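You operate a simulated robot arm through the tools that you are given. There is no shell and no other tool. Be economical: measure what you need, move in short steps, check, and stop when the job is done.

You are at the controls of a simulated robot arm. One attempt, no reset.

TASK
Take the cleaner bottle labelled "descaler" from the bench of the pipe rack and put it on the top of the steel cabinet. Then put one of the seal rings from the top of the filter cabinet on the low shelf of the hopper desk. Then take the grey rag on the top of the filter cabinet and put it away on the top of the steel cabinet by the railing. Then pull the door of the steel cabinet by the railing open. Keep to this order. Set down upright: cleaner bottle.

The check looks at the end state, three seconds after you hand in, the way a careful person would. Anything else that was tipped, shoved, dropped, spilled or broken makes it a failure. A push-on lid holds only when it is set on centred and level and pressed home; a screw cap is set on level and turned clockwise until tight.

THE ROBOT
A 5-joint arm with a fingered hand on a trunk, on a base that drives. Base frame: it is fixed to the floor where the robot stands at the start and does not move with it; the origin is under the middle of the robot, x ahead of it, y to its left, z up; the surface under the hand at the start is at about z = 0.86. Lengths are in m, angles in degrees, forces in N, time in s.
With the tool pointing down near the work surface it reaches from about 0.26 to 0.56 m from the robot's upright axis, wherever it stands. Its first joint turns from -115.0 to 115.0 degrees. Places, roughly: cleaner bottle [0.5, 0, 1]; door of the steel cabinet by the railing [-5.3, 0.6, 0.5]; grey rag (10x8x3 cm) [-6.8, -7.2, 1.1]; low shelf of the hopper desk [-9.5, -3, 0.3]; seal ring (7x7x2 cm) [-7.2, -7, 1.1]; top of the steel cabinet [-1.7, -1.5, 0.9]; top of the steel cabinet by the railing [-5.7, 0.9, 0.9]. The tool tilts only in the upright plane through the base axis and itself; it spins freely about its own axis. Payload 2.9 kg.
The TCP is the grasp point between the finger pads, 0.022 m short of the fingertips. In the tool frame z runs along the fingers and y along their closing line. The gripper opens to 0.124 m. The gripper's body begins 0.06 m behind the TCP. The gripper is a hand of 3 fingers: y runs from the thumb to the fingers, the wrist lies at [0, 0, -0.218] in the tool frame, and closing takes about 1.5 s.
Orientation is told as [roll, pitch, yaw] about the base's x, y, z axes, in that order, counted from this pose: with the fingers straight down and closing along the base's y, the tool's x points along the base's -x, its y along +y and its z along -z.

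THE INTERFACE
- The arm moves only by the tool arm_command. Its argument "targets" is one flat list of numbers, 6 for each row, row after row: the shift along the tool's x, y, z in units of 50 mm (1.0 is 50 mm), then the turn, a rotation vector about the tool's x, y, z in units of 4 degrees (1.0 is 4 degrees). In form: [x, y, z, rx, ry, rz, x, y, z, rx, ry, rz, ...]. A call has 1 to 20 rows; each row shifts and turns the commanded pose from where the row before left it, along the tool's axes as they then stand. "claw" is the gripper command, from -1 (shut) to 1 (fully open), values between in proportion, set as the call begins (left out, the last holds). A call with a number of a shift or a turn outside -1 to 1 is refused whole. Rows are played at 5 a second. More than 0.05 m and 8.6 degrees between two rows, or a gripper value outside its range, and nothing of the call is played. A pose out of reach is approached as far as the arm can. The call stops where the force on the tool passes 40 N (or 10 N more than at its start, if that is more) or the arm is blocked; 0.2 s more then pass. Each finger travels about 0.153 m/s and halts on what it meets, pressing with about 27 N; the grip force reading is that of the motor and also rises with nothing between the fingers. The clock runs only during rows and for 0.2 s after the last one: add rows that do not move to give the fingers time. It gives the time, the measured TCP pose, the force on the tool (base axes), the opening and the grip force at its end, in the units of the frame above (readings bear some noise), with the torque about the TCP (base axes, N m) and any sound that the robot's microphone picked up.
- Cameras (640 x 400 px; columns grow to the right, rows downward): "scene" is now at [-0.014, 0.1285, 1.692]; the picture's right is [-0.29, -0.96, -0.00], its down [-0.76, 0.23, -0.61] and it looks along [0.59, -0.17, -0.79] (base axes); focal length 266 px, centre (320, 200). "wrist" rides on the gripper at [0.064, -0.037, -0.075] in the tool frame; the picture's right is [0.50, 0.87, 0.00], its down [-0.62, 0.36, -0.70] and it looks along [-0.61, 0.35, 0.71] (tool axes); focal length 230 px, centre (320, 200). There is no depth. A picture from a camera that has moved, and an enlarged one, comes with that camera's place and axes in the base frame and with its lens.
- snapshot(camera): a new picture of that camera. The clock stands still meanwhile.
- lift_body(by): slides the trunk up (or, below 0, down) by that many m; the arm and the scene camera ride with it, the base frame stays. It gives what a move gives, with no picture.
- drive_base(legs): drives the robot by 1 to 6 legs, each [ahead, left, turn to the left] in m, m and degrees, along the robot's own axes; the way and the turn of a leg run together, so that a leg with both is an arc; at most 1.5 m and 180 degrees a leg. The arm and the cameras ride along, it lands a little off, and it stops where it bumps. It gives what a move gives.
- grasp_type(shape): the hand has 3 fingers and takes this shape, open, in about a second: jaw (thumb against the fingers, like two jaws); tri (thumb and two fingers); tip (a fingertip pinch); poke (one finger out to press); point (the index stretched); flat (the hand flat); cup (the hand cupped); fist (a fist). The gripper value then closes the fingers along that shape, each until it touches; the sizes above hold for jaw. It gives what a move gives, with no picture.
- pan_tilt(pan, tilt): turns the head with the scene camera to pan (to the left, within 155 degrees either way) and tilt (down, from -29 to 69), counted from straight ahead of the robot. It gives what a move gives.
- inspect(camera, box): a new picture of the part [left, top, right, bottom] of that camera's present view, enlarged. The clock stands still meanwhile.
- finish_job(): hands the job in; it is judged then, once.

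Work in short steps. Places have to be worked out from the pictures, the camera data and where the tool is seen: move nearer, look again, correct. Check each grasp and each placing, and mend what went wrong. You have 165 turns and 108 pictures in all, those below and enlarged ones among them. Open the gripper and draw the arm clear of the work before you hand the job in, unless the task says otherwise; then end with one line.

The tools are called after "Call:" as a command line: name --argument value ..., lists and objects as JSON in quotes. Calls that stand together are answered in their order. arm_command: Moves the arm, as the interface text tells. Its arguments: {"type":"object","properties":{"targets":{"type":"array","items":{"type":"number"}},"claw":{"type":"number"}},"required":["targets"]} The other tools are called the same way: lift_body (by) slides the trunk up or down; grasp_type (shape) gives the hand a shape; drive_base (legs) drives the base; pan_tilt (pan, tilt) turns the head that bears the scene camera; snapshot (camera) takes a picture; inspect (camera, box) takes an enlarged picture of a part of a camera's view; finish_job () hands the job in.

At the start:

```text
time: 0.0
eef_pos: [0.2904, -0.1126, 1.113]
tool_rot: [-0.2, -0.8, 0.0]
force: [-0.3, 0.3, -0.2]
torque: [-0.01, -0.04, 0.0]
opening: 0.1238
finger_force: 0.0
shape: jaw
trunk travel left (down, up): [-0.8, 0.19]
robot x, y, heading: [-0.0024, 0.0013, -0.1]
head pan, tilt: [-16.6, 53.2]
```

scene: 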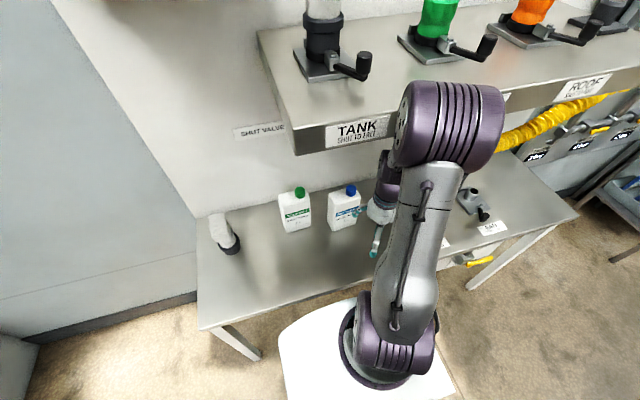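
wrist: 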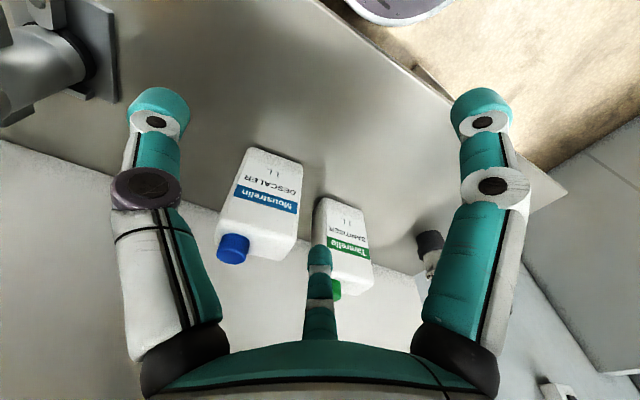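

The bottle with the blue cap reads DESCALER. I enlarge both views to measure it.

Call:
inspect --camera "scene" --box '[240, 160, 400, 260]'

Call:
inspect --camera "wrist" --box '[180, 120, 420, 320]'

```text
4.00 times, centred on (320, 210) of scene
camera zoom: at [-0.014, 0.1285, 1.692], right [-0.29, -0.96, 0.0], down [-0.76, 0.23, -0.61], along [0.59, -0.17, -0.79], focal length 1062 px, centre (320, 160)
```

zoom: 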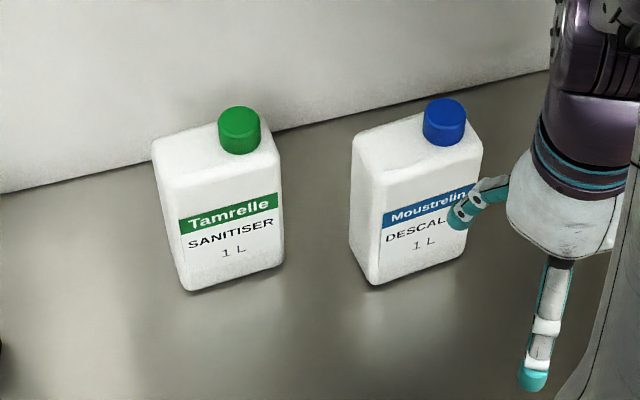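

```text
2.00 times, centred on (300, 220) of wrist
camera zoom: at [0.2243, -0.1497, 1.1865], right [-0.5, 0.87, -0.01], down [0.61, 0.36, 0.71], along [0.62, 0.35, -0.71], focal length 460 px, centre (360, 160)
```

zoom: 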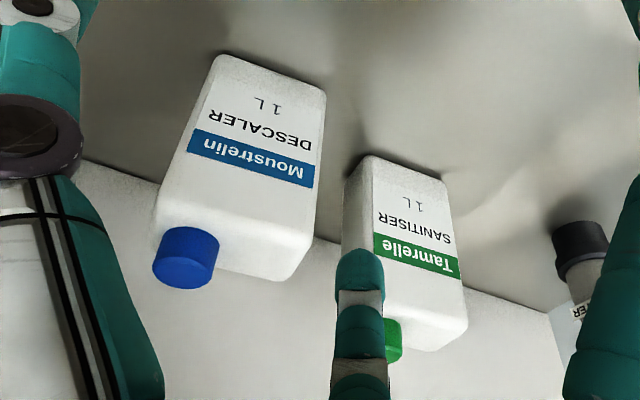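

The descaler body stands at about [0.485, -0.10], about 9 cm wide along y and 5 cm deep, with the cap top at about z 1.05. I need to know where the shelf overhead is, so I back off a bit for parallax.

Call:
drive_base --legs '[[-0.3, 0, 0]]'

Call:
pan_tilt --pan -10 --tilt 35

Call:
snapshot --camera "scene"

```text
time: 2.1
eef_pos: [0.0029, -0.1151, 1.1079]
tool_rot: [0.1, 0.3, 0.2]
force: [0.1, -0.2, -0.3]
torque: [-0.01, -0.01, 0.02]
opening: 0.124
finger_force: 0.1
shape: jaw
trunk travel left (down, up): [-0.8, 0.19]
robot x, y, heading: [-0.3038, -0.0019, -0.0]
head pan, tilt: [-16.6, 53.2]
```

```text
time: 2.9
eef_pos: [0.0023, -0.1152, 1.1065]
tool_rot: [0.1, 0.1, 0.0]
force: [-0.7, -0.2, 0.2]
torque: [0.01, -0.03, 0.0]
opening: 0.1239
finger_force: 0.0
shape: jaw
trunk travel left (down, up): [-0.8, 0.19]
robot x, y, heading: [-0.3051, -0.0019, 0.1]
head pan, tilt: [-10.0, 35.0]
```

```text
103 pictures are left
camera scene: at [-0.2764, 0.1279, 1.7183], right [-0.17, -0.99, 0.0], down [-0.57, 0.1, -0.82], along [0.81, -0.14, -0.57], focal length 266 px, centre (320, 200)
```

scene: 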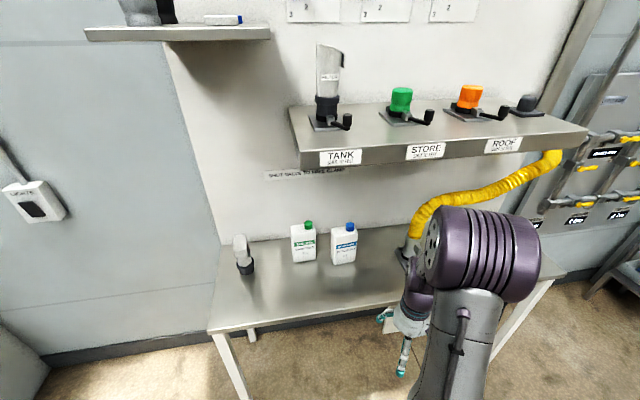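

The shelf's front edge works out to about x 0.29, with its underside near z 1.39, so I take the bottle with a level hand from the front. I line the robot up with the bottle (y -0.10), then push the hand out and begin tipping it level.

Call:
drive_base --legs '[[0, -0.098, 0]]'

Call:
arm_command --targets '[-1, 0.575, 0, 0, 0, 0, -1, 0.575, 0, 0, 0, 0, -1, 0.575, 0, 0, 0, 0, -0.6, 0.575, 0, 0, 0, 0, 0, 0, 0, 0, -1, 0, 0, 0, 0, 0, -1, 0, 0, 0, 0, 0, -1, 0, 0, 0, 0, 0, -1, 0, 0, 0, 0, 0, -1, 0, 0, 0, 0, 0, -1, 0, 0, 0, 0, 0, -1, 0, 0, 0, 0, 0, -1, 0, 0, 0, 0, 0, -1, 0, 0, 0, 0, 0, -1, 0]' --claw 1

```text
time: 4.0
eef_pos: [0.0029, -0.2125, 1.1076]
tool_rot: [0.0, 0.1, 0.3]
force: [0.6, -0.1, 0.0]
torque: [-0.01, 0.0, -0.01]
opening: 0.1242
finger_force: 0.0
shape: jaw
trunk travel left (down, up): [-0.8, 0.19]
robot x, y, heading: [-0.2998, -0.0992, -0.0]
head pan, tilt: [-10.0, 35.0]
```

```text
refused: row 1 steps farther than a row can; nothing moved
```

The sideways and forward shift together exceeded the step limit. I use smaller steps.

Call:
arm_command --targets '[-0.75, 0.45, 0, 0, 0, 0, -0.75, 0.45, 0, 0, 0, 0, -0.75, 0.45, 0, 0, 0, 0, -0.75, 0.45, 0, 0, 0, 0, -0.6, 0.47, 0, 0, 0, 0, 0, 0, 0, 0, -1, 0, 0, 0, 0, 0, -1, 0, 0, 0, 0, 0, -1, 0, 0, 0, 0, 0, -1, 0, 0, 0, 0, 0, -1, 0, 0, 0, 0, 0, -1, 0, 0, 0, 0, 0, -1, 0, 0, 0, 0, 0, -1, 0, 0, 0, 0, 0, -1, 0, 0, 0, 0, 0, -1, 0]' --claw 1

```text
time: 7.2
eef_pos: [0.1825, -0.0969, 1.1074]
tool_rot: [-0.2, -39.9, 0.3]
force: [0.2, -0.5, 0.1]
torque: [0.0, 0.01, 0.03]
opening: 0.1237
finger_force: 0.1
shape: jaw
trunk travel left (down, up): [-0.8, 0.19]
robot x, y, heading: [-0.3017, -0.0946, 0.1]
head pan, tilt: [-10.0, 35.0]
```

Good: pitch is -40. I tip the hand the remaining 50 degrees.

Call:
arm_command --targets '[0, 0, 0, 0, -1, 0, 0, 0, 0, 0, -1, 0, 0, 0, 0, 0, -1, 0, 0, 0, 0, 0, -1, 0, 0, 0, 0, 0, -1, 0, 0, 0, 0, 0, -1, 0, 0, 0, 0, 0, -1, 0, 0, 0, 0, 0, -1, 0, 0, 0, 0, 0, -1, 0, 0, 0, 0, 0, -1, 0, 0, 0, 0, 0, -1, 0, 0, 0, 0, 0, -1, 0, 0, 0, 0, 0, -0.5, 0]'

Call:
snapshot --camera "scene"

Call:
snapshot --camera "wrist"

```text
time: 10.0
eef_pos: [0.193, -0.0941, 1.1114]
tool_rot: [16.0, -89.9, -15.7]
force: [0.5, 0.2, -0.1]
torque: [0.01, -0.02, -0.01]
opening: 0.124
finger_force: 0.0
shape: jaw
out of reach, approached as far as the arm can: row 12, 13
trunk travel left (down, up): [-0.8, 0.19]
robot x, y, heading: [-0.3049, -0.0984, 0.4]
head pan, tilt: [-10.0, 35.0]
```

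```text
102 pictures are left
camera scene: at [-0.2763, 0.0322, 1.7184], right [-0.17, -0.99, 0.0], down [-0.57, 0.1, -0.82], along [0.81, -0.14, -0.57], focal length 266 px, centre (320, 200)
```

scene: 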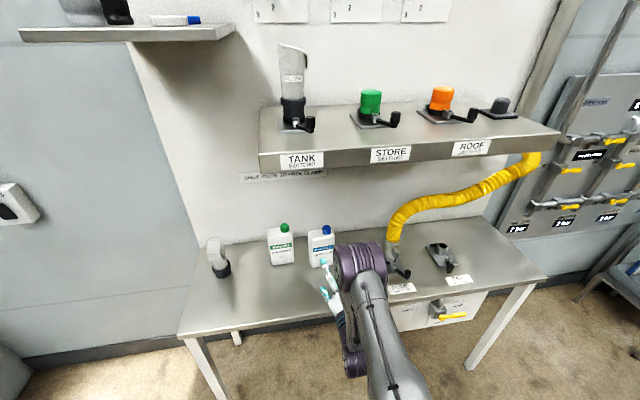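

```text
101 pictures are left
camera wrist: at [0.1191, -0.1314, 1.0462], right [-0.01, 0.87, -0.5], down [-0.7, 0.35, 0.62], along [0.71, 0.35, 0.6], focal length 230 px, centre (320, 200)
```

wrist: 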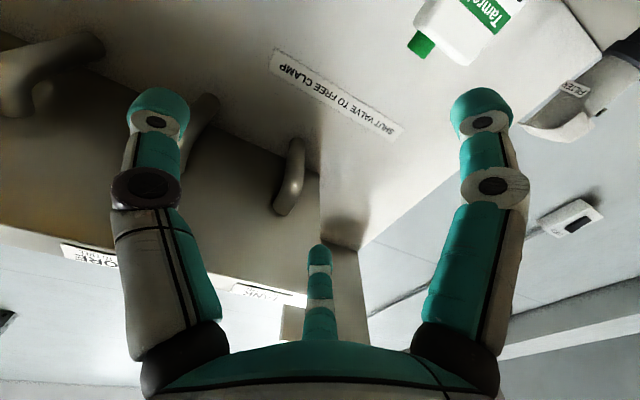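

The hand is level, but the wrist camera is now below it, close to bench height. I spin the hand 180 degrees so the camera rides on top and sees the bottle.

Call:
arm_command --targets '[0, 0, 0, 0, 0, 1, 0, 0, 0, 0, 0, 1, 0, 0, 0, 0, 0, 1, 0, 0, 0, 0, 0, 1, 0, 0, 0, 0, 0, 1, 0, 0, 0, 0, 0, 1, 0, 0, 0, 0, 0, 1, 0, 0, 0, 0, 0, 1, 0, 0, 0, 0, 0, 1, 0, 0, 0, 0, 0, 1, 0, 0, 0, 0, 0, 1, 0, 0, 0, 0, 0, 1, 0, 0, 0, 0, 0, 1, 0, 0, 0, 0, 0, 1, 0, 0, 0, 0, 0, 1, 0, 0, 0, 0, 0, 1, 0, 0, 0, 0, 0, 1, 0, 0, 0, 0, 0, 1, 0, 0, 0, 0, 0, 1, 0, 0, 0, 0, 0, 1]'

Call:
arm_command --targets '[0, 0, 0, 0, 0, 1, 0, 0, 0, 0, 0, 1, 0, 0, 0, 0, 0, 1, 0, 0, 0, 0, 0, 1, 0, 0, 0, 0, 0, 1, 0, 0, 0, 0, 0, 1, 0, 0, 0, 0, 0, 1, 0, 0, 0, 0, 0, 1, 0, 0, 0, 0, 0, 1, 0, 0, 0, 0, 0, 1, 0, 0, 0, 0, 0, 1, 0, 0, 0, 0, 0, 1, 0, 0, 0, 0, 0, 1, 0, 0, 0, 0, 0, 1, 0, 0, 0, 0, 0, 1, 0, 0, 0, 0, 0, 1, 0, 0, 0, 0, 0, 1, 0, 0, 0, 0, 0, 1, 0, 0, 0, 0, 0, 1, 0, 0, 0, 0, 0, 1]'

Call:
arm_command --targets '[0, 0, 0, 0, 0, 1, 0, 0, 0, 0, 0, 1, 0, 0, 0, 0, 0, 1, 0, 0, 0, 0, 0, 1, 0, 0, 0, 0, 0, 1]'

Call:
snapshot --camera "wrist"

```text
time: 14.2
eef_pos: [0.1945, -0.0928, 1.1097]
tool_rot: [89.9, -9.9, -89.6]
force: [0.2, -1.1, 0.0]
torque: [0.03, -0.04, -0.02]
opening: 0.1238
finger_force: 0.1
shape: jaw
trunk travel left (down, up): [-0.8, 0.19]
robot x, y, heading: [-0.2995, -0.0977, 0.1]
head pan, tilt: [-10.0, 35.0]
```

```text
time: 18.4
eef_pos: [0.1938, -0.0927, 1.11]
tool_rot: [89.3, 70.1, -90.3]
force: [0.4, -0.2, 0.0]
torque: [0.02, 0.03, 0.0]
opening: 0.1241
finger_force: 0.0
shape: jaw
trunk travel left (down, up): [-0.8, 0.19]
robot x, y, heading: [-0.3047, -0.0977, 0.3]
head pan, tilt: [-10.0, 35.0]
```

```text
time: 19.6
eef_pos: [0.1946, -0.0932, 1.1101]
tool_rot: [-34.9, 89.8, 145.4]
force: [1.2, -0.1, 0.1]
torque: [0.03, 0.02, 0.01]
opening: 0.1239
finger_force: 0.0
shape: jaw
trunk travel left (down, up): [-0.8, 0.19]
robot x, y, heading: [-0.3018, -0.0967, 0.2]
head pan, tilt: [-10.0, 35.0]
```

```text
100 pictures are left
camera wrist: at [0.1196, -0.0574, 1.1736], right [0.01, -0.87, 0.5], down [-0.7, -0.36, -0.62], along [0.71, -0.34, -0.61], focal length 230 px, centre (320, 200)
```

wrist: 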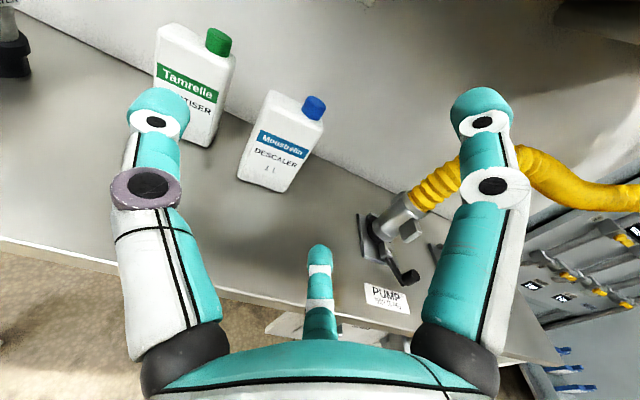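

The wrist view confirms the descaler at about [0.484, -0.097]. I lower the trunk to bring the hand to z about 0.945 and drive part way in, then look.

Call:
lift_body --by -0.163

Call:
drive_base --legs '[[0.19, -0.003, 0]]'

Call:
snapshot --camera "wrist"

```text
time: 21.5
eef_pos: [0.1934, -0.0934, 0.9476]
tool_rot: [-16.7, 89.8, 163.5]
force: [-0.5, -0.1, -0.3]
torque: [0.01, -0.02, 0.01]
opening: 0.1239
finger_force: 0.1
shape: jaw
trunk travel left (down, up): [-0.637, 0.353]
robot x, y, heading: [-0.301, -0.0974, 0.3]
head pan, tilt: [-10.0, 35.0]
```

```text
time: 23.0
eef_pos: [0.3866, -0.0968, 0.9466]
tool_rot: [-13.6, 89.7, 166.7]
force: [0.2, -0.4, -0.7]
torque: [-0.02, -0.01, 0.01]
opening: 0.1239
finger_force: 0.1
shape: jaw
trunk travel left (down, up): [-0.637, 0.353]
robot x, y, heading: [-0.1109, -0.0975, 0.3]
head pan, tilt: [-10.0, 35.0]
```

```text
99 pictures are left
camera wrist: at [0.312, -0.0605, 1.0102], right [0.01, -0.87, 0.5], down [-0.7, -0.36, -0.61], along [0.71, -0.35, -0.61], focal length 230 px, centre (320, 200)
```

wrist: 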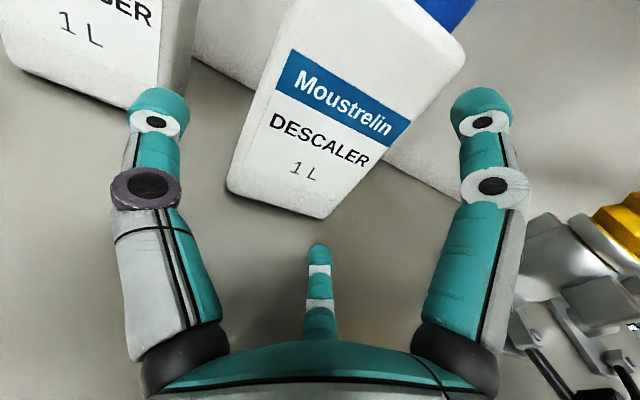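

The three fingers look spread around the hand rather than set as flat jaws. I look at the hand from the scene camera before closing.

Call:
pan_tilt --pan -25 --tilt 50

Call:
snapshot --camera "scene"

```text
time: 23.8
eef_pos: [0.3862, -0.0972, 0.9466]
tool_rot: [-16.7, 89.8, 163.6]
force: [0.1, -0.6, -0.2]
torque: [0.01, 0.02, -0.01]
opening: 0.1238
finger_force: 0.1
shape: jaw
trunk travel left (down, up): [-0.637, 0.353]
robot x, y, heading: [-0.1126, -0.0982, 0.1]
head pan, tilt: [-25.0, 50.0]
```

```text
98 pictures are left
camera scene: at [-0.1014, 0.0127, 1.5337], right [-0.42, -0.91, 0.0], down [-0.7, 0.32, -0.64], along [0.58, -0.27, -0.77], focal length 266 px, centre (320, 200)
```

scene: 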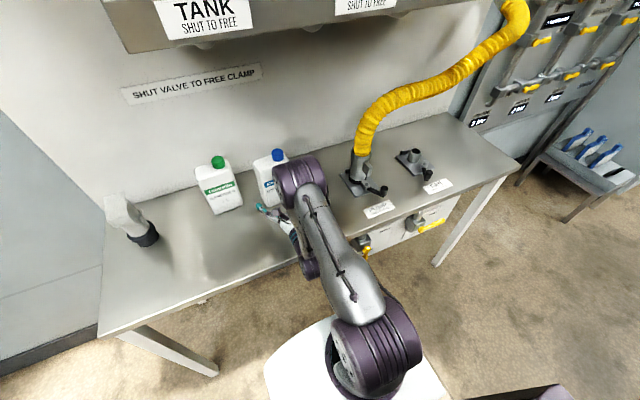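

I test a partial close in free space to see how these fingers travel.

Call:
arm_command --targets '[0, 0, 0, 0, 0, 0, 0, 0, 0, 0, 0, 0, 0, 0, 0, 0, 0, 0, 0, 0, 0, 0, 0, 0, 0, 0, 0, 0, 0, 0]' --claw 0

Call:
snapshot --camera "wrist"

```text
time: 25.0
eef_pos: [0.386, -0.0963, 0.9479]
tool_rot: [-16.4, 89.8, 163.8]
force: [-0.4, 0.5, -0.3]
torque: [0.03, 0.0, -0.02]
opening: 0.0627
finger_force: 0.0
shape: jaw
trunk travel left (down, up): [-0.637, 0.353]
robot x, y, heading: [-0.111, -0.1004, 0.2]
head pan, tilt: [-25.0, 50.0]
```

```text
97 pictures are left
camera wrist: at [0.3113, -0.0605, 1.0106], right [0.0, -0.87, 0.5], down [-0.7, -0.36, -0.61], along [0.71, -0.35, -0.61], focal length 230 px, centre (320, 200)
```

wrist: 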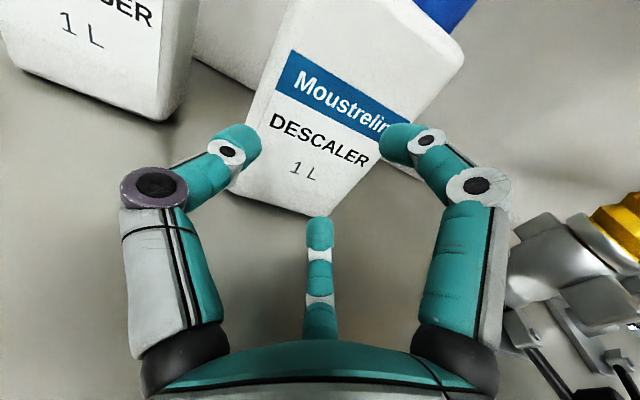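

The fingers close radially like a three-jaw chuck, a poor fit for a 9 cm wide box. I back off slightly and see what the other shapes look like.

Call:
drive_base --legs '[[-0.08, 0, 0]]'

Call:
grasp_type --shape "tip"

Call:
snapshot --camera "wrist"

Call:
grasp_type --shape "tri"

Call:
snapshot --camera "wrist"

Call:
grasp_type --shape "jaw"

Call:
snapshot --camera "wrist"

```text
time: 26.1
eef_pos: [0.3061, -0.0956, 0.9476]
tool_rot: [-21.9, 89.8, 158.4]
force: [0.5, 0.5, 0.1]
torque: [0.0, 0.03, -0.01]
opening: 0.0624
finger_force: 0.1
shape: jaw
trunk travel left (down, up): [-0.637, 0.353]
robot x, y, heading: [-0.1931, -0.099, 0.1]
head pan, tilt: [-25.0, 50.0]
```

```text
time: 26.9
eef_pos: [0.3071, -0.0959, 0.9467]
tool_rot: [-17.3, 89.8, 163.0]
force: [0.0, 0.0, 0.5]
torque: [0.02, -0.03, -0.04]
opening: 0.1239
finger_force: 0.2
shape: tip
trunk travel left (down, up): [-0.637, 0.353]
robot x, y, heading: [-0.1906, -0.1003, 0.3]
head pan, tilt: [-25.0, 50.0]
```

```text
96 pictures are left
camera wrist: at [0.2319, -0.0598, 1.0106], right [0.01, -0.87, 0.5], down [-0.7, -0.36, -0.61], along [0.71, -0.35, -0.61], focal length 230 px, centre (320, 200)
```

wrist: 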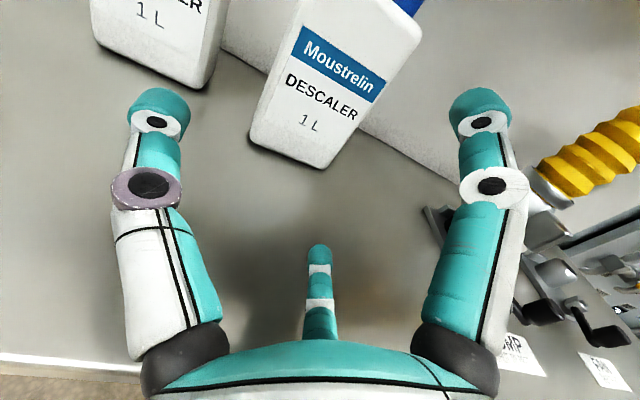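

```text
time: 27.9
eef_pos: [0.3071, -0.0949, 0.9464]
tool_rot: [-16.5, 89.9, 163.9]
force: [-0.2, 0.2, -0.6]
torque: [0.0, 0.0, 0.0]
opening: 0.1238
finger_force: 0.1
shape: tri
trunk travel left (down, up): [-0.637, 0.353]
robot x, y, heading: [-0.1887, -0.0992, 0.2]
head pan, tilt: [-25.0, 50.0]
```

```text
95 pictures are left
camera wrist: at [0.232, -0.0598, 1.0106], right [0.01, -0.87, 0.5], down [-0.7, -0.36, -0.61], along [0.71, -0.35, -0.61], focal length 230 px, centre (320, 200)
```

wrist: 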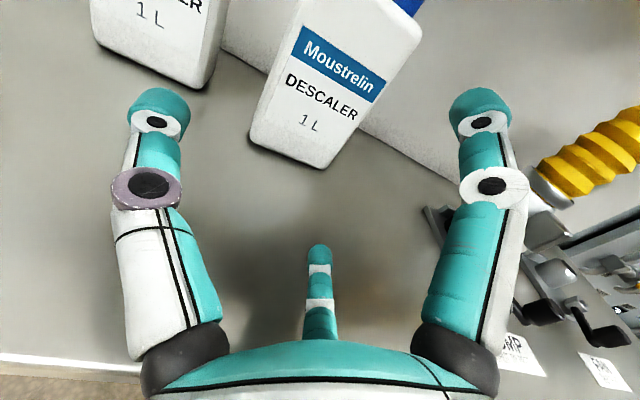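

```text
time: 28.8
eef_pos: [0.3073, -0.0953, 0.9468]
tool_rot: [-17.0, 89.7, 163.3]
force: [0.8, 0.4, -0.7]
torque: [0.06, -0.02, 0.0]
opening: 0.1238
finger_force: 0.1
shape: jaw
trunk travel left (down, up): [-0.637, 0.353]
robot x, y, heading: [-0.1905, -0.0972, 0.4]
head pan, tilt: [-25.0, 50.0]
```

```text
94 pictures are left
camera wrist: at [0.232, -0.0598, 1.0106], right [0.01, -0.87, 0.5], down [-0.7, -0.36, -0.61], along [0.71, -0.35, -0.61], focal length 230 px, centre (320, 200)
```

wrist: 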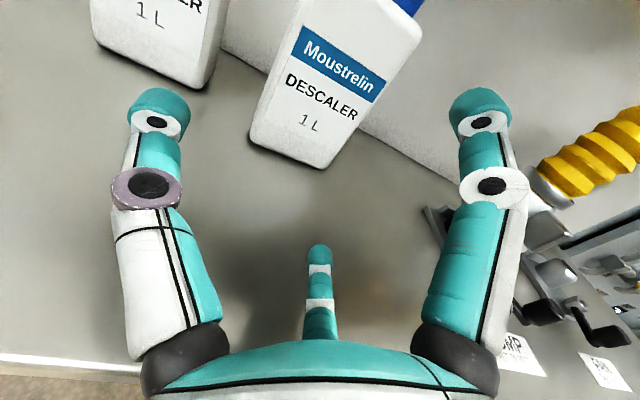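

All shapes open alike: three fingers closing to the centre. The 6 cm depth suits this hand best, so I take the bottle from above with the thumb behind and the fingers in front. I back out and tip the hand down again.

Call:
drive_base --legs '[[-0.2, 0, 0]]'

Call:
arm_command --targets '[0, 0, 0, 0, -1, 0, 0, 0, 0, 0, -1, 0, 0, 0, 0, 0, -1, 0, 0, 0, 0, 0, -1, 0, 0, 0, 0, 0, -1, 0, 0, 0, 0, 0, -1, 0, 0, 0, 0, 0, -1, 0, 0, 0, 0, 0, -1, 0, 0, 0, 0, 0, -1, 0, 0, 0, 0, 0, -1, 0, 0, 0, 0, 0, -1, 0, 0, 0, 0, 0, -1, 0, 0, 0, 0, 0, -1, 0, 0, 0, 0, 0, -1, 0, 0, 0, 0, 0, -1, 0, 0, 0, 0, 0, -1, 0, 0, 0, 0, 0, -1, 0, 0, 0, 0, 0, -1, 0, 0, 0, 0, 0, -1, 0, 0, 0, 0, 0, -1, 0]' --claw 1

Call:
arm_command --targets '[0, 0, 0, 0, -1, 0, 0, 0, 0, 0, -1, 0, 0, 0, 0, 0, -0.5, 0, 0, 0, 0, 0, 0, 1, 0, 0, 0, 0, 0, 1, 0, 0, 0, 0, 0, 1, 0, 0, 0, 0, 0, 1, 0, 0, 0, 0, 0, 1, 0, 0, 0, 0, 0, 1, 0, 0, 0, 0, 0, 1, 0, 0, 0, 0, 0, 1, 0, 0, 0, 0, 0, 1, 0, 0, 0, 0, 0, 1, 0, 0, 0, 0, 0, 1, 0, 0, 0, 0, 0, 1, 0, 0, 0, 0, 0, 1, 0, 0, 0, 0, 0, 1, 0, 0, 0, 0, 0, 1, 0, 0, 0, 0, 0, 1, 0, 0, 0, 0, 0, 1]'

Call:
arm_command --targets '[0, 0, 0, 0, 0, 1, 0, 0, 0, 0, 0, 1, 0, 0, 0, 0, 0, 1, 0, 0, 0, 0, 0, 1, 0, 0, 0, 0, 0, 1, 0, 0, 0, 0, 0, 0.5]'

```text
time: 30.3
eef_pos: [0.1072, -0.0963, 0.9476]
tool_rot: [-21.6, 89.8, 158.8]
force: [-1.9, -0.1, 0.2]
torque: [0.01, 0.02, -0.03]
opening: 0.1241
finger_force: 0.1
shape: jaw
trunk travel left (down, up): [-0.637, 0.353]
robot x, y, heading: [-0.3894, -0.0995, 0.2]
head pan, tilt: [-25.0, 50.0]
```

```text
time: 34.5
eef_pos: [0.1084, -0.0973, 0.9462]
tool_rot: [0.0, 9.7, -179.7]
force: [1.2, -0.3, 0.0]
torque: [0.01, 0.02, -0.01]
opening: 0.1235
finger_force: 0.1
shape: jaw
trunk travel left (down, up): [-0.637, 0.353]
robot x, y, heading: [-0.3912, -0.0995, 0.2]
head pan, tilt: [-25.0, 50.0]
```

```text
time: 38.7
eef_pos: [0.1082, -0.0967, 0.9455]
tool_rot: [0.3, 0.0, 112.3]
force: [-0.4, 0.2, -0.7]
torque: [0.02, -0.02, 0.03]
opening: 0.1239
finger_force: 0.0
shape: jaw
trunk travel left (down, up): [-0.637, 0.353]
robot x, y, heading: [-0.3898, -0.1001, 0.2]
head pan, tilt: [-25.0, 50.0]
```

```text
time: 40.1
eef_pos: [0.1036, -0.1521, 0.9467]
tool_rot: [0.2, -0.1, 90.7]
force: [0.6, -0.1, -0.7]
torque: [0.02, 0.01, -0.01]
opening: 0.1238
finger_force: 0.0
shape: jaw
out of reach, approached as far as the arm can: row 4, 5, 6
trunk travel left (down, up): [-0.637, 0.353]
robot x, y, heading: [-0.3898, -0.1013, 0.2]
head pan, tilt: [-25.0, 50.0]
```

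The spin limit was met near yaw 96, which suits the bottle, itself turned about 5 degrees. I back the spin off to yaw 97 and view.

Call:
arm_command --targets '[0, 0, 0, 0, 0, -0.9, 0, 0, 0, 0, 0, -0.8, 0, 0, 0, 0, 0, 0]'

Call:
snapshot --camera "wrist"

Call:
snapshot --camera "scene"

```text
time: 40.9
eef_pos: [0.1051, -0.1518, 0.9469]
tool_rot: [0.2, -0.1, 97.0]
force: [0.4, 0.9, 1.0]
torque: [-0.03, 0.02, 0.01]
opening: 0.1238
finger_force: 0.2
shape: jaw
trunk travel left (down, up): [-0.637, 0.353]
robot x, y, heading: [-0.3907, -0.1014, 0.1]
head pan, tilt: [-25.0, 50.0]
```

```text
93 pictures are left
camera wrist: at [0.1495, -0.2108, 1.0217], right [-0.8, -0.6, 0.0], down [-0.43, 0.57, 0.7], along [-0.43, 0.56, -0.71], focal length 230 px, centre (320, 200)
```

wrist: 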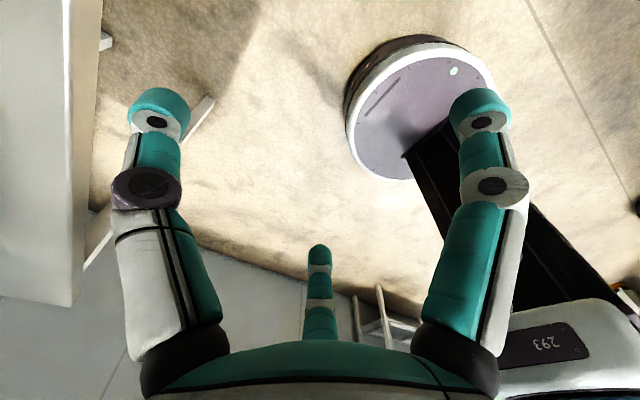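

```text
92 pictures are left
camera scene: at [-0.3801, 0.0111, 1.5337], right [-0.42, -0.91, 0.0], down [-0.7, 0.32, -0.64], along [0.58, -0.27, -0.77], focal length 266 px, centre (320, 200)
```

scene: 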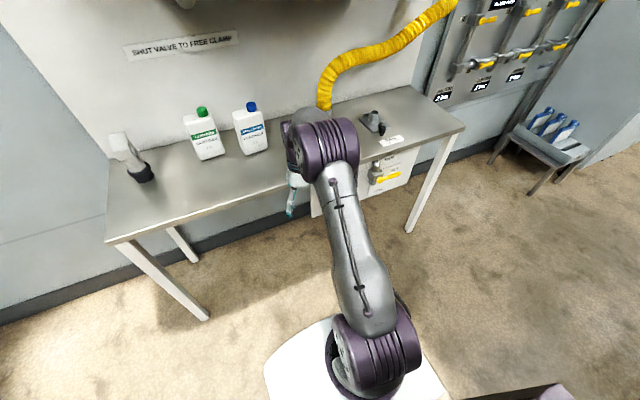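

To keep the elbow below the shelf I lower the trunk and raise the hand with the arm. That straightens the arm, so the elbow sits lower.

Call:
lift_body --by -0.15

Call:
arm_command --targets '[0, 0, -1, 0, 0, 0, 0, 0, -1, 0, 0, 0, 0, 0, -1, 0, 0, 0, 0, 0, -1, 0, 0, 0, 0, 0, -1, 0, 0, 0, 0, 0, -0.8, 0, 0, 0]'

Call:
snapshot --camera "scene"

```text
time: 42.7
eef_pos: [0.1058, -0.1525, 0.7984]
tool_rot: [0.2, -0.2, 97.1]
force: [-0.7, -0.6, 0.1]
torque: [-0.02, -0.02, 0.0]
opening: 0.1238
finger_force: 0.1
shape: jaw
trunk travel left (down, up): [-0.487, 0.503]
robot x, y, heading: [-0.3897, -0.0992, 0.5]
head pan, tilt: [-25.0, 50.0]
```

```text
time: 44.1
eef_pos: [0.0706, -0.145, 1.0574]
tool_rot: [0.0, 0.0, 97.2]
force: [-0.3, 0.5, -0.1]
torque: [0.01, 0.0, 0.04]
opening: 0.1238
finger_force: 0.1
shape: jaw
out of reach, approached as far as the arm can: row 5, 6
trunk travel left (down, up): [-0.487, 0.503]
robot x, y, heading: [-0.3889, -0.1019, 0.2]
head pan, tilt: [-25.0, 50.0]
```

```text
91 pictures are left
camera scene: at [-0.3808, 0.0112, 1.3836], right [-0.42, -0.91, 0.0], down [-0.7, 0.32, -0.64], along [0.58, -0.27, -0.77], focal length 266 px, centre (320, 200)
```

scene: 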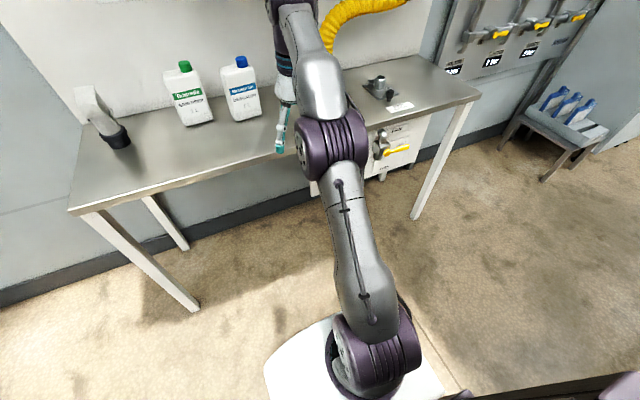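

The elbow now sits low (about z 1.15) and the wrist top will be near 1.35, below the shelf at 1.40. I raise the trunk 3 cm and drive in part way, shifting left 4.7 cm.

Call:
lift_body --by 0.03

Call:
drive_base --legs '[[0, 0.047, 0], [0.3, 0, 0]]'

Call:
snapshot --camera "scene"

Call:
snapshot --camera "wrist"

```text
time: 44.8
eef_pos: [0.0706, -0.1454, 1.0879]
tool_rot: [0.1, -0.1, 97.2]
force: [-0.4, 0.1, -0.7]
torque: [-0.02, -0.01, -0.01]
opening: 0.1239
finger_force: 0.2
shape: jaw
trunk travel left (down, up): [-0.517, 0.473]
robot x, y, heading: [-0.3872, -0.0989, 0.3]
head pan, tilt: [-25.0, 50.0]
```

```text
time: 47.4
eef_pos: [0.371, -0.0947, 1.0878]
tool_rot: [0.1, -0.1, 97.1]
force: [-0.2, 0.5, -0.5]
torque: [0.03, 0.02, 0.01]
opening: 0.1236
finger_force: 0.1
shape: jaw
trunk travel left (down, up): [-0.517, 0.473]
robot x, y, heading: [-0.0936, -0.0506, 0.5]
head pan, tilt: [-25.0, 50.0]
```

```text
90 pictures are left
camera scene: at [-0.0808, 0.0606, 1.4137], right [-0.42, -0.91, 0.0], down [-0.7, 0.32, -0.64], along [0.58, -0.27, -0.77], focal length 266 px, centre (320, 200)
```

scene: 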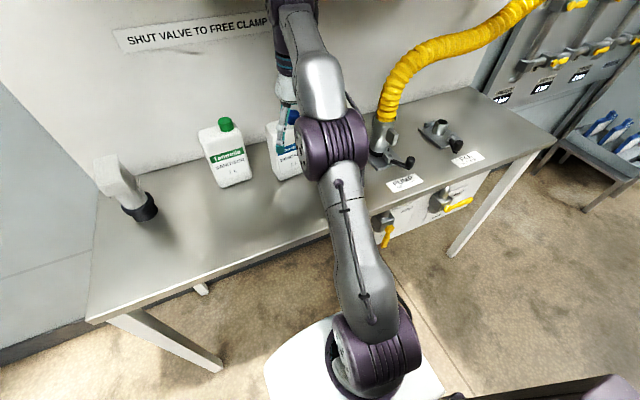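

```text
89 pictures are left
camera wrist: at [0.4154, -0.1551, 1.1619], right [-0.8, -0.6, 0.0], down [-0.43, 0.57, 0.7], along [-0.42, 0.56, -0.71], focal length 230 px, centre (320, 200)
```

wrist: 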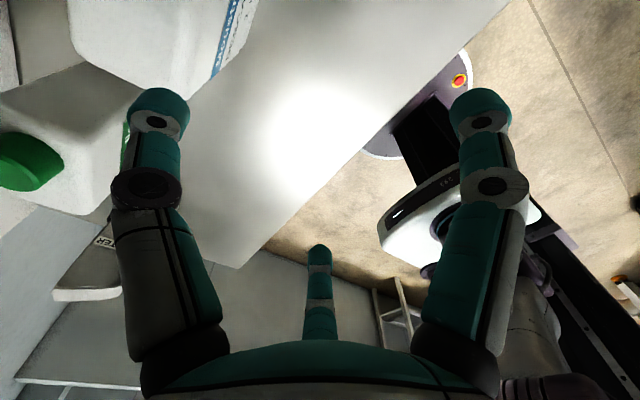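

Thumb tip height about 1.066 clears the cap top (1.038). I drive 0.10 further and look.

Call:
drive_base --legs '[[0.1, -0.003, 0]]'

Call:
snapshot --camera "wrist"

Call:
inspect --camera "scene" --box '[180, 60, 400, 200]'

```text
time: 48.5
eef_pos: [0.4721, -0.0996, 1.0858]
tool_rot: [0.1, 0.0, 96.9]
force: [0.4, -0.8, 0.8]
torque: [-0.01, 0.03, -0.01]
opening: 0.1241
finger_force: 0.1
shape: jaw
trunk travel left (down, up): [-0.517, 0.473]
robot x, y, heading: [0.0081, -0.0521, 0.1]
head pan, tilt: [-25.0, 50.0]
```

```text
88 pictures are left
camera wrist: at [0.5159, -0.1595, 1.1617], right [-0.8, -0.6, 0.0], down [-0.43, 0.57, 0.7], along [-0.42, 0.56, -0.71], focal length 230 px, centre (320, 200)
```

wrist: 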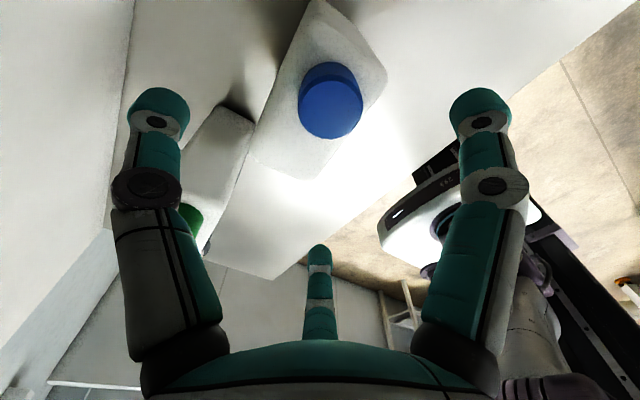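

```text
2.86 times, centred on (290, 130) of scene
camera zoom: at [0.0206, 0.0579, 1.4137], right [-0.42, -0.91, 0.0], down [-0.7, 0.32, -0.64], along [0.58, -0.27, -0.77], focal length 759 px, centre (406, 400)
```

zoom: 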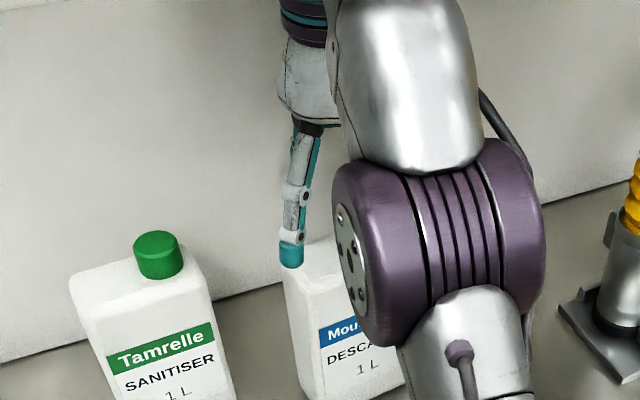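

Triangulating from this view, the bottle top spans x 0.450–0.508 and y -0.148 to -0.046. The two front fingers sit only 3 cm ahead of the hand centre, so I shift back 1 cm, then lower in stages.

Call:
drive_base --legs '[[-0.011, 0.002, 0]]'

Call:
lift_body --by -0.05

Call:
snapshot --camera "wrist"

Call:
inspect --camera "scene" --box '[180, 60, 400, 200]'

```text
time: 49.3
eef_pos: [0.4596, -0.0989, 1.0869]
tool_rot: [0.0, 0.0, 96.9]
force: [0.1, -0.5, 1.0]
torque: [-0.02, -0.02, 0.02]
opening: 0.1238
finger_force: 0.0
shape: jaw
trunk travel left (down, up): [-0.517, 0.473]
robot x, y, heading: [-0.0043, -0.0523, 0.2]
head pan, tilt: [-25.0, 50.0]
```

```text
time: 50.2
eef_pos: [0.46, -0.0976, 1.0374]
tool_rot: [0.2, 0.0, 97.0]
force: [-0.3, -0.5, -0.7]
torque: [-0.03, 0.0, 0.01]
opening: 0.1241
finger_force: 0.1
shape: jaw
trunk travel left (down, up): [-0.467, 0.523]
robot x, y, heading: [-0.0031, -0.0551, 0.2]
head pan, tilt: [-25.0, 50.0]
```

```text
86 pictures are left
camera wrist: at [0.504, -0.1577, 1.1123], right [-0.8, -0.6, 0.0], down [-0.43, 0.57, 0.7], along [-0.42, 0.56, -0.71], focal length 230 px, centre (320, 200)
```

wrist: 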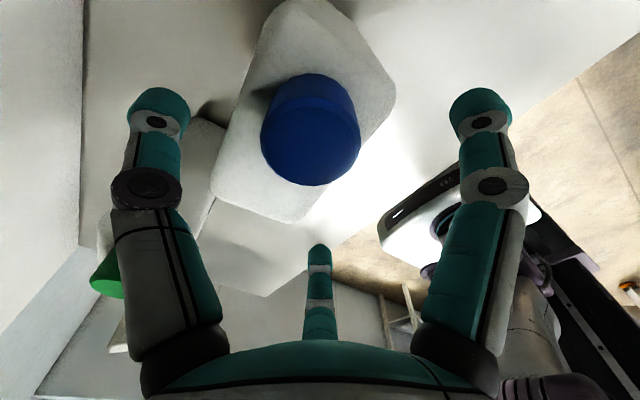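

```text
2.86 times, centred on (290, 130) of scene
camera zoom: at [0.0084, 0.0598, 1.3636], right [-0.42, -0.91, 0.0], down [-0.69, 0.32, -0.64], along [0.58, -0.27, -0.77], focal length 759 px, centre (406, 400)
```

zoom: 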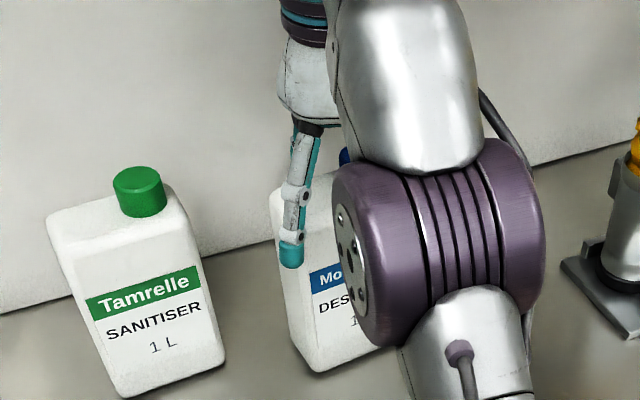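

The clearances around the bottle look about 1 cm on all sides. I lower another 4 cm.

Call:
lift_body --by -0.04

Call:
snapshot --camera "wrist"

```text
time: 51.0
eef_pos: [0.4597, -0.098, 0.9982]
tool_rot: [0.2, 0.0, 96.9]
force: [1.1, -0.7, -1.0]
torque: [-0.03, 0.02, 0.01]
opening: 0.1238
finger_force: 0.1
shape: jaw
trunk travel left (down, up): [-0.427, 0.563]
robot x, y, heading: [-0.003, -0.0476, 0.1]
head pan, tilt: [-25.0, 50.0]
```

```text
84 pictures are left
camera wrist: at [0.5041, -0.1577, 1.0722], right [-0.8, -0.6, 0.0], down [-0.43, 0.57, 0.7], along [-0.42, 0.56, -0.71], focal length 230 px, centre (320, 200)
```

wrist: 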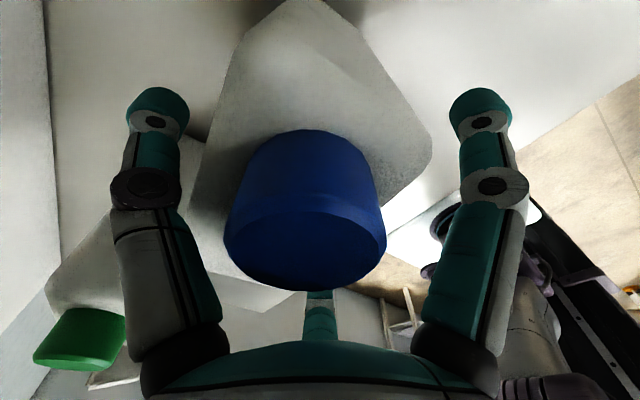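

There is still some room between the cap and the palm. I go down 1.2 cm more and close gently, giving the fingers time.

Call:
lift_body --by -0.012

Call:
arm_command --targets '[0, 0, 0, 0, 0, 0, 0, 0, 0, 0, 0, 0, 0, 0, 0, 0, 0, 0, 0, 0, 0, 0, 0, 0, 0, 0, 0, 0, 0, 0, 0, 0, 0, 0, 0, 0, 0, 0, 0, 0, 0, 0, 0, 0, 0, 0, 0, 0]' --claw -1

Call:
snapshot --camera "wrist"

```text
time: 51.6
eef_pos: [0.4599, -0.0979, 0.9886]
tool_rot: [-0.3, 0.0, 96.9]
force: [10.0, -0.3, 28.8]
torque: [0.15, -1.04, -0.1]
opening: 0.1234
finger_force: 0.0
shape: jaw
trunk travel left (down, up): [-0.415, 0.575]
robot x, y, heading: [-0.0043, -0.0506, 0.2]
head pan, tilt: [-25.0, 50.0]
```

```text
time: 53.4
eef_pos: [0.4553, -0.0976, 0.9879]
tool_rot: [-0.2, 0.0, 97.0]
force: [-0.9, -1.7, 37.2]
torque: [0.07, 0.66, -0.21]
opening: 0.0659
finger_force: 27.2
shape: jaw
trunk travel left (down, up): [-0.415, 0.575]
robot x, y, heading: [-0.001, -0.0515, 0.0]
head pan, tilt: [-25.0, 50.0]
```

```text
83 pictures are left
camera wrist: at [0.5002, -0.1576, 1.0625], right [-0.8, -0.6, 0.0], down [-0.43, 0.57, 0.7], along [-0.42, 0.56, -0.71], focal length 230 px, centre (320, 200)
```

wrist: 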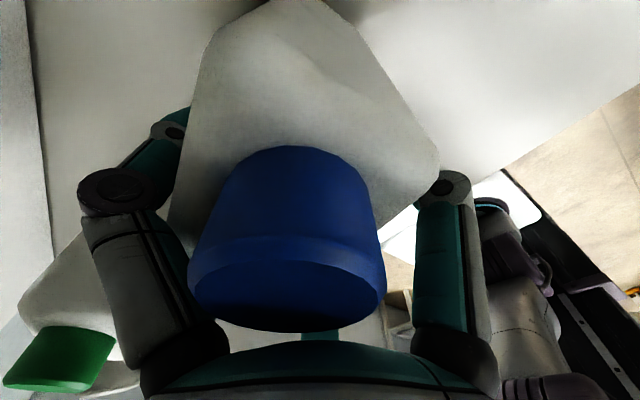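

The palm is resting on the cap (about 30 N) and the fingers hold the body at 6.6 cm, grip 27 N. I lift 2.5 cm and check.

Call:
lift_body --by 0.025

Call:
snapshot --camera "wrist"

Call:
inspect --camera "scene" --box '[180, 60, 400, 200]'

```text
time: 54.1
eef_pos: [0.4605, -0.0982, 1.0088]
tool_rot: [0.2, -0.1, 96.9]
force: [-0.1, 0.3, -9.7]
torque: [0.01, 0.28, 0.0]
opening: 0.0606
finger_force: 26.8
shape: jaw
trunk travel left (down, up): [-0.44, 0.55]
robot x, y, heading: [-0.0014, -0.0526, 0.2]
head pan, tilt: [-25.0, 50.0]
```

```text
82 pictures are left
camera wrist: at [0.5059, -0.1577, 1.0835], right [-0.8, -0.6, 0.0], down [-0.42, 0.57, 0.7], along [-0.42, 0.56, -0.71], focal length 230 px, centre (320, 200)
```

wrist: 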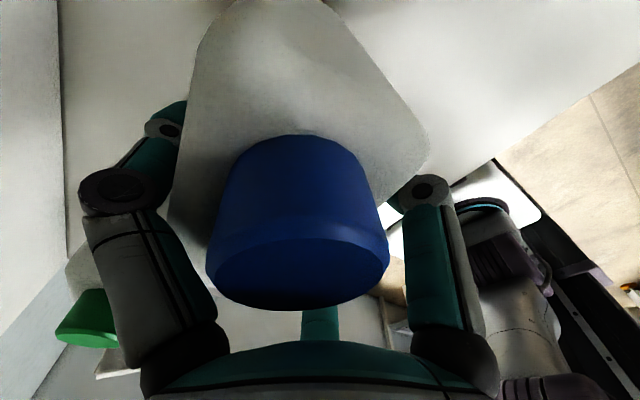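

```text
2.86 times, centred on (290, 130) of scene
camera zoom: at [0.0105, 0.0597, 1.3365], right [-0.42, -0.91, 0.0], down [-0.7, 0.32, -0.64], along [0.58, -0.27, -0.77], focal length 759 px, centre (406, 400)
```

zoom: 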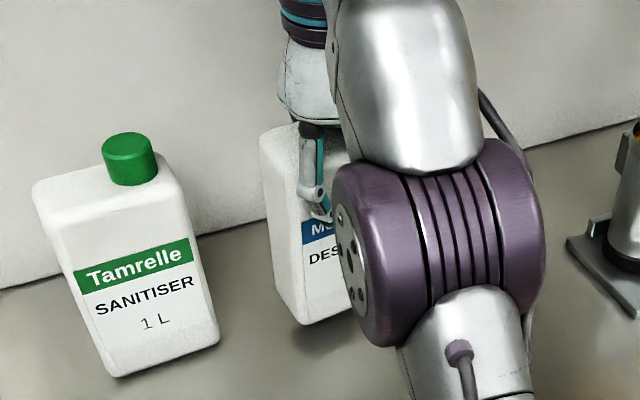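

The bottle hangs freely (9.7 N, about 1 kg). I raise it a little more, back straight out and look toward the steel cabinet at [-1.7, -1.5].

Call:
lift_body --by 0.025

Call:
drive_base --legs '[[-0.5, 0, 0]]'

Call:
pan_tilt --pan -130 --tilt 25

Call:
snapshot --camera "scene"

```text
time: 54.9
eef_pos: [0.4599, -0.0986, 1.0348]
tool_rot: [0.2, -0.1, 96.9]
force: [1.2, 0.3, -9.5]
torque: [0.02, 0.29, -0.03]
opening: 0.0607
finger_force: 27.2
shape: jaw
trunk travel left (down, up): [-0.465, 0.525]
robot x, y, heading: [-0.0048, -0.0553, 0.2]
head pan, tilt: [-25.0, 50.0]
```

```text
time: 57.9
eef_pos: [-0.0585, -0.1009, 1.0351]
tool_rot: [0.1, 0.0, 96.8]
force: [0.7, 0.2, -9.1]
torque: [0.02, 0.28, -0.01]
opening: 0.0607
finger_force: 26.7
shape: jaw
trunk travel left (down, up): [-0.465, 0.525]
robot x, y, heading: [-0.519, -0.0539, -0.2]
head pan, tilt: [-25.0, 50.0]
```

```text
time: 59.7
eef_pos: [-0.0588, -0.0989, 1.0351]
tool_rot: [0.1, 0.0, 96.8]
force: [-0.3, 0.4, -9.9]
torque: [-0.01, 0.3, 0.01]
opening: 0.0608
finger_force: 27.2
shape: jaw
trunk travel left (down, up): [-0.465, 0.525]
robot x, y, heading: [-0.5191, -0.0568, -0.1]
head pan, tilt: [-130.0, 25.0]
```

```text
80 pictures are left
camera scene: at [-0.6378, 0.0211, 1.3993], right [-0.77, 0.64, 0.0], down [0.27, 0.32, -0.91], along [-0.58, -0.69, -0.42], focal length 266 px, centre (320, 200)
```

scene: 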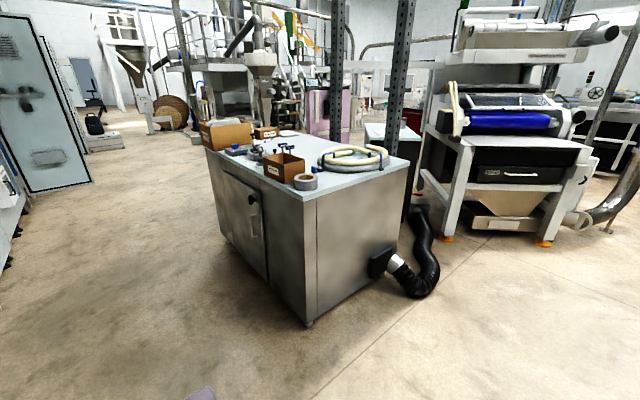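

The steel cabinet spans about x -2.16 to -1.3 and y -2.0 to -0.85, with clutter on top. I enlarge its top to choose a free spot.

Call:
inspect --camera "scene" --box '[190, 110, 420, 210]'

```text
2.78 times, centred on (305, 160) of scene
camera zoom: at [-0.6378, 0.0211, 1.3993], right [-0.77, 0.64, 0.0], down [0.27, 0.32, -0.91], along [-0.58, -0.69, -0.42], focal length 739 px, centre (362, 311)
```

zoom: 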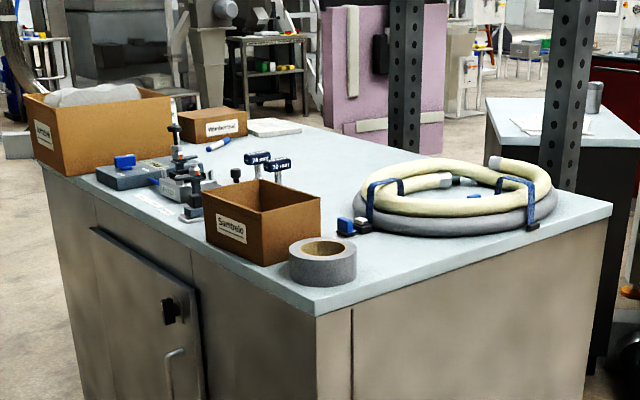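

The free spot on the near strip is about [-1.51, -0.94], right of the tape roll and clear of the hose coil. I raise the bottle, turn to face -y and slide over in front of that spot.

Call:
lift_body --by 0.1

Call:
drive_base --legs '[[0, 0, -90], [0, -1.0, 0]]'

Call:
pan_tilt --pan 0 --tilt 35

Call:
snapshot --camera "scene"

```text
time: 61.0
eef_pos: [-0.0577, -0.099, 1.1351]
tool_rot: [0.3, -0.1, 96.7]
force: [0.0, 0.3, -9.2]
torque: [0.03, 0.3, 0.0]
opening: 0.0607
finger_force: 27.1
shape: jaw
trunk travel left (down, up): [-0.565, 0.425]
robot x, y, heading: [-0.523, -0.0521, 0.0]
head pan, tilt: [-130.0, 25.0]
```

```text
time: 70.0
eef_pos: [-1.5668, -0.5532, 1.135]
tool_rot: [0.2, -0.1, 8.8]
force: [0.7, -0.2, -8.8]
torque: [0.26, -0.03, 0.01]
opening: 0.0607
finger_force: 27.1
shape: jaw
trunk travel left (down, up): [-0.565, 0.425]
robot x, y, heading: [-1.5383, -0.0924, -87.8]
head pan, tilt: [-130.0, 25.0]
```

```text
time: 72.2
eef_pos: [-1.5667, -0.5528, 1.1342]
tool_rot: [0.2, -0.1, 9.0]
force: [-0.6, 0.4, -9.9]
torque: [0.28, -0.03, 0.01]
opening: 0.0605
finger_force: 26.8
shape: jaw
trunk travel left (down, up): [-0.565, 0.425]
robot x, y, heading: [-1.5359, -0.0906, -87.6]
head pan, tilt: [0.0, 35.0]
```

```text
78 pictures are left
camera scene: at [-1.3897, -0.114, 1.4834], right [-1.0, -0.04, 0.0], down [-0.02, 0.57, -0.82], along [0.03, -0.82, -0.57], focal length 266 px, centre (320, 200)
```

scene: 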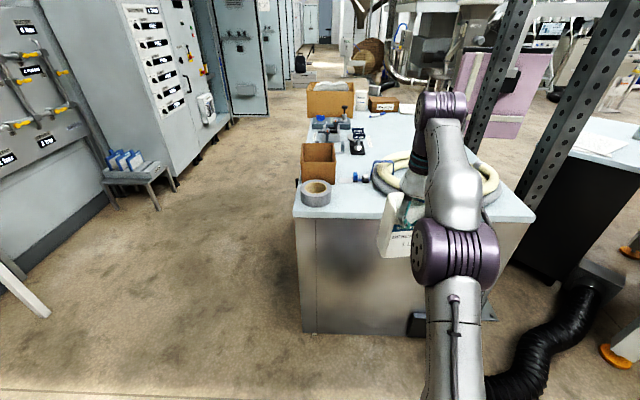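

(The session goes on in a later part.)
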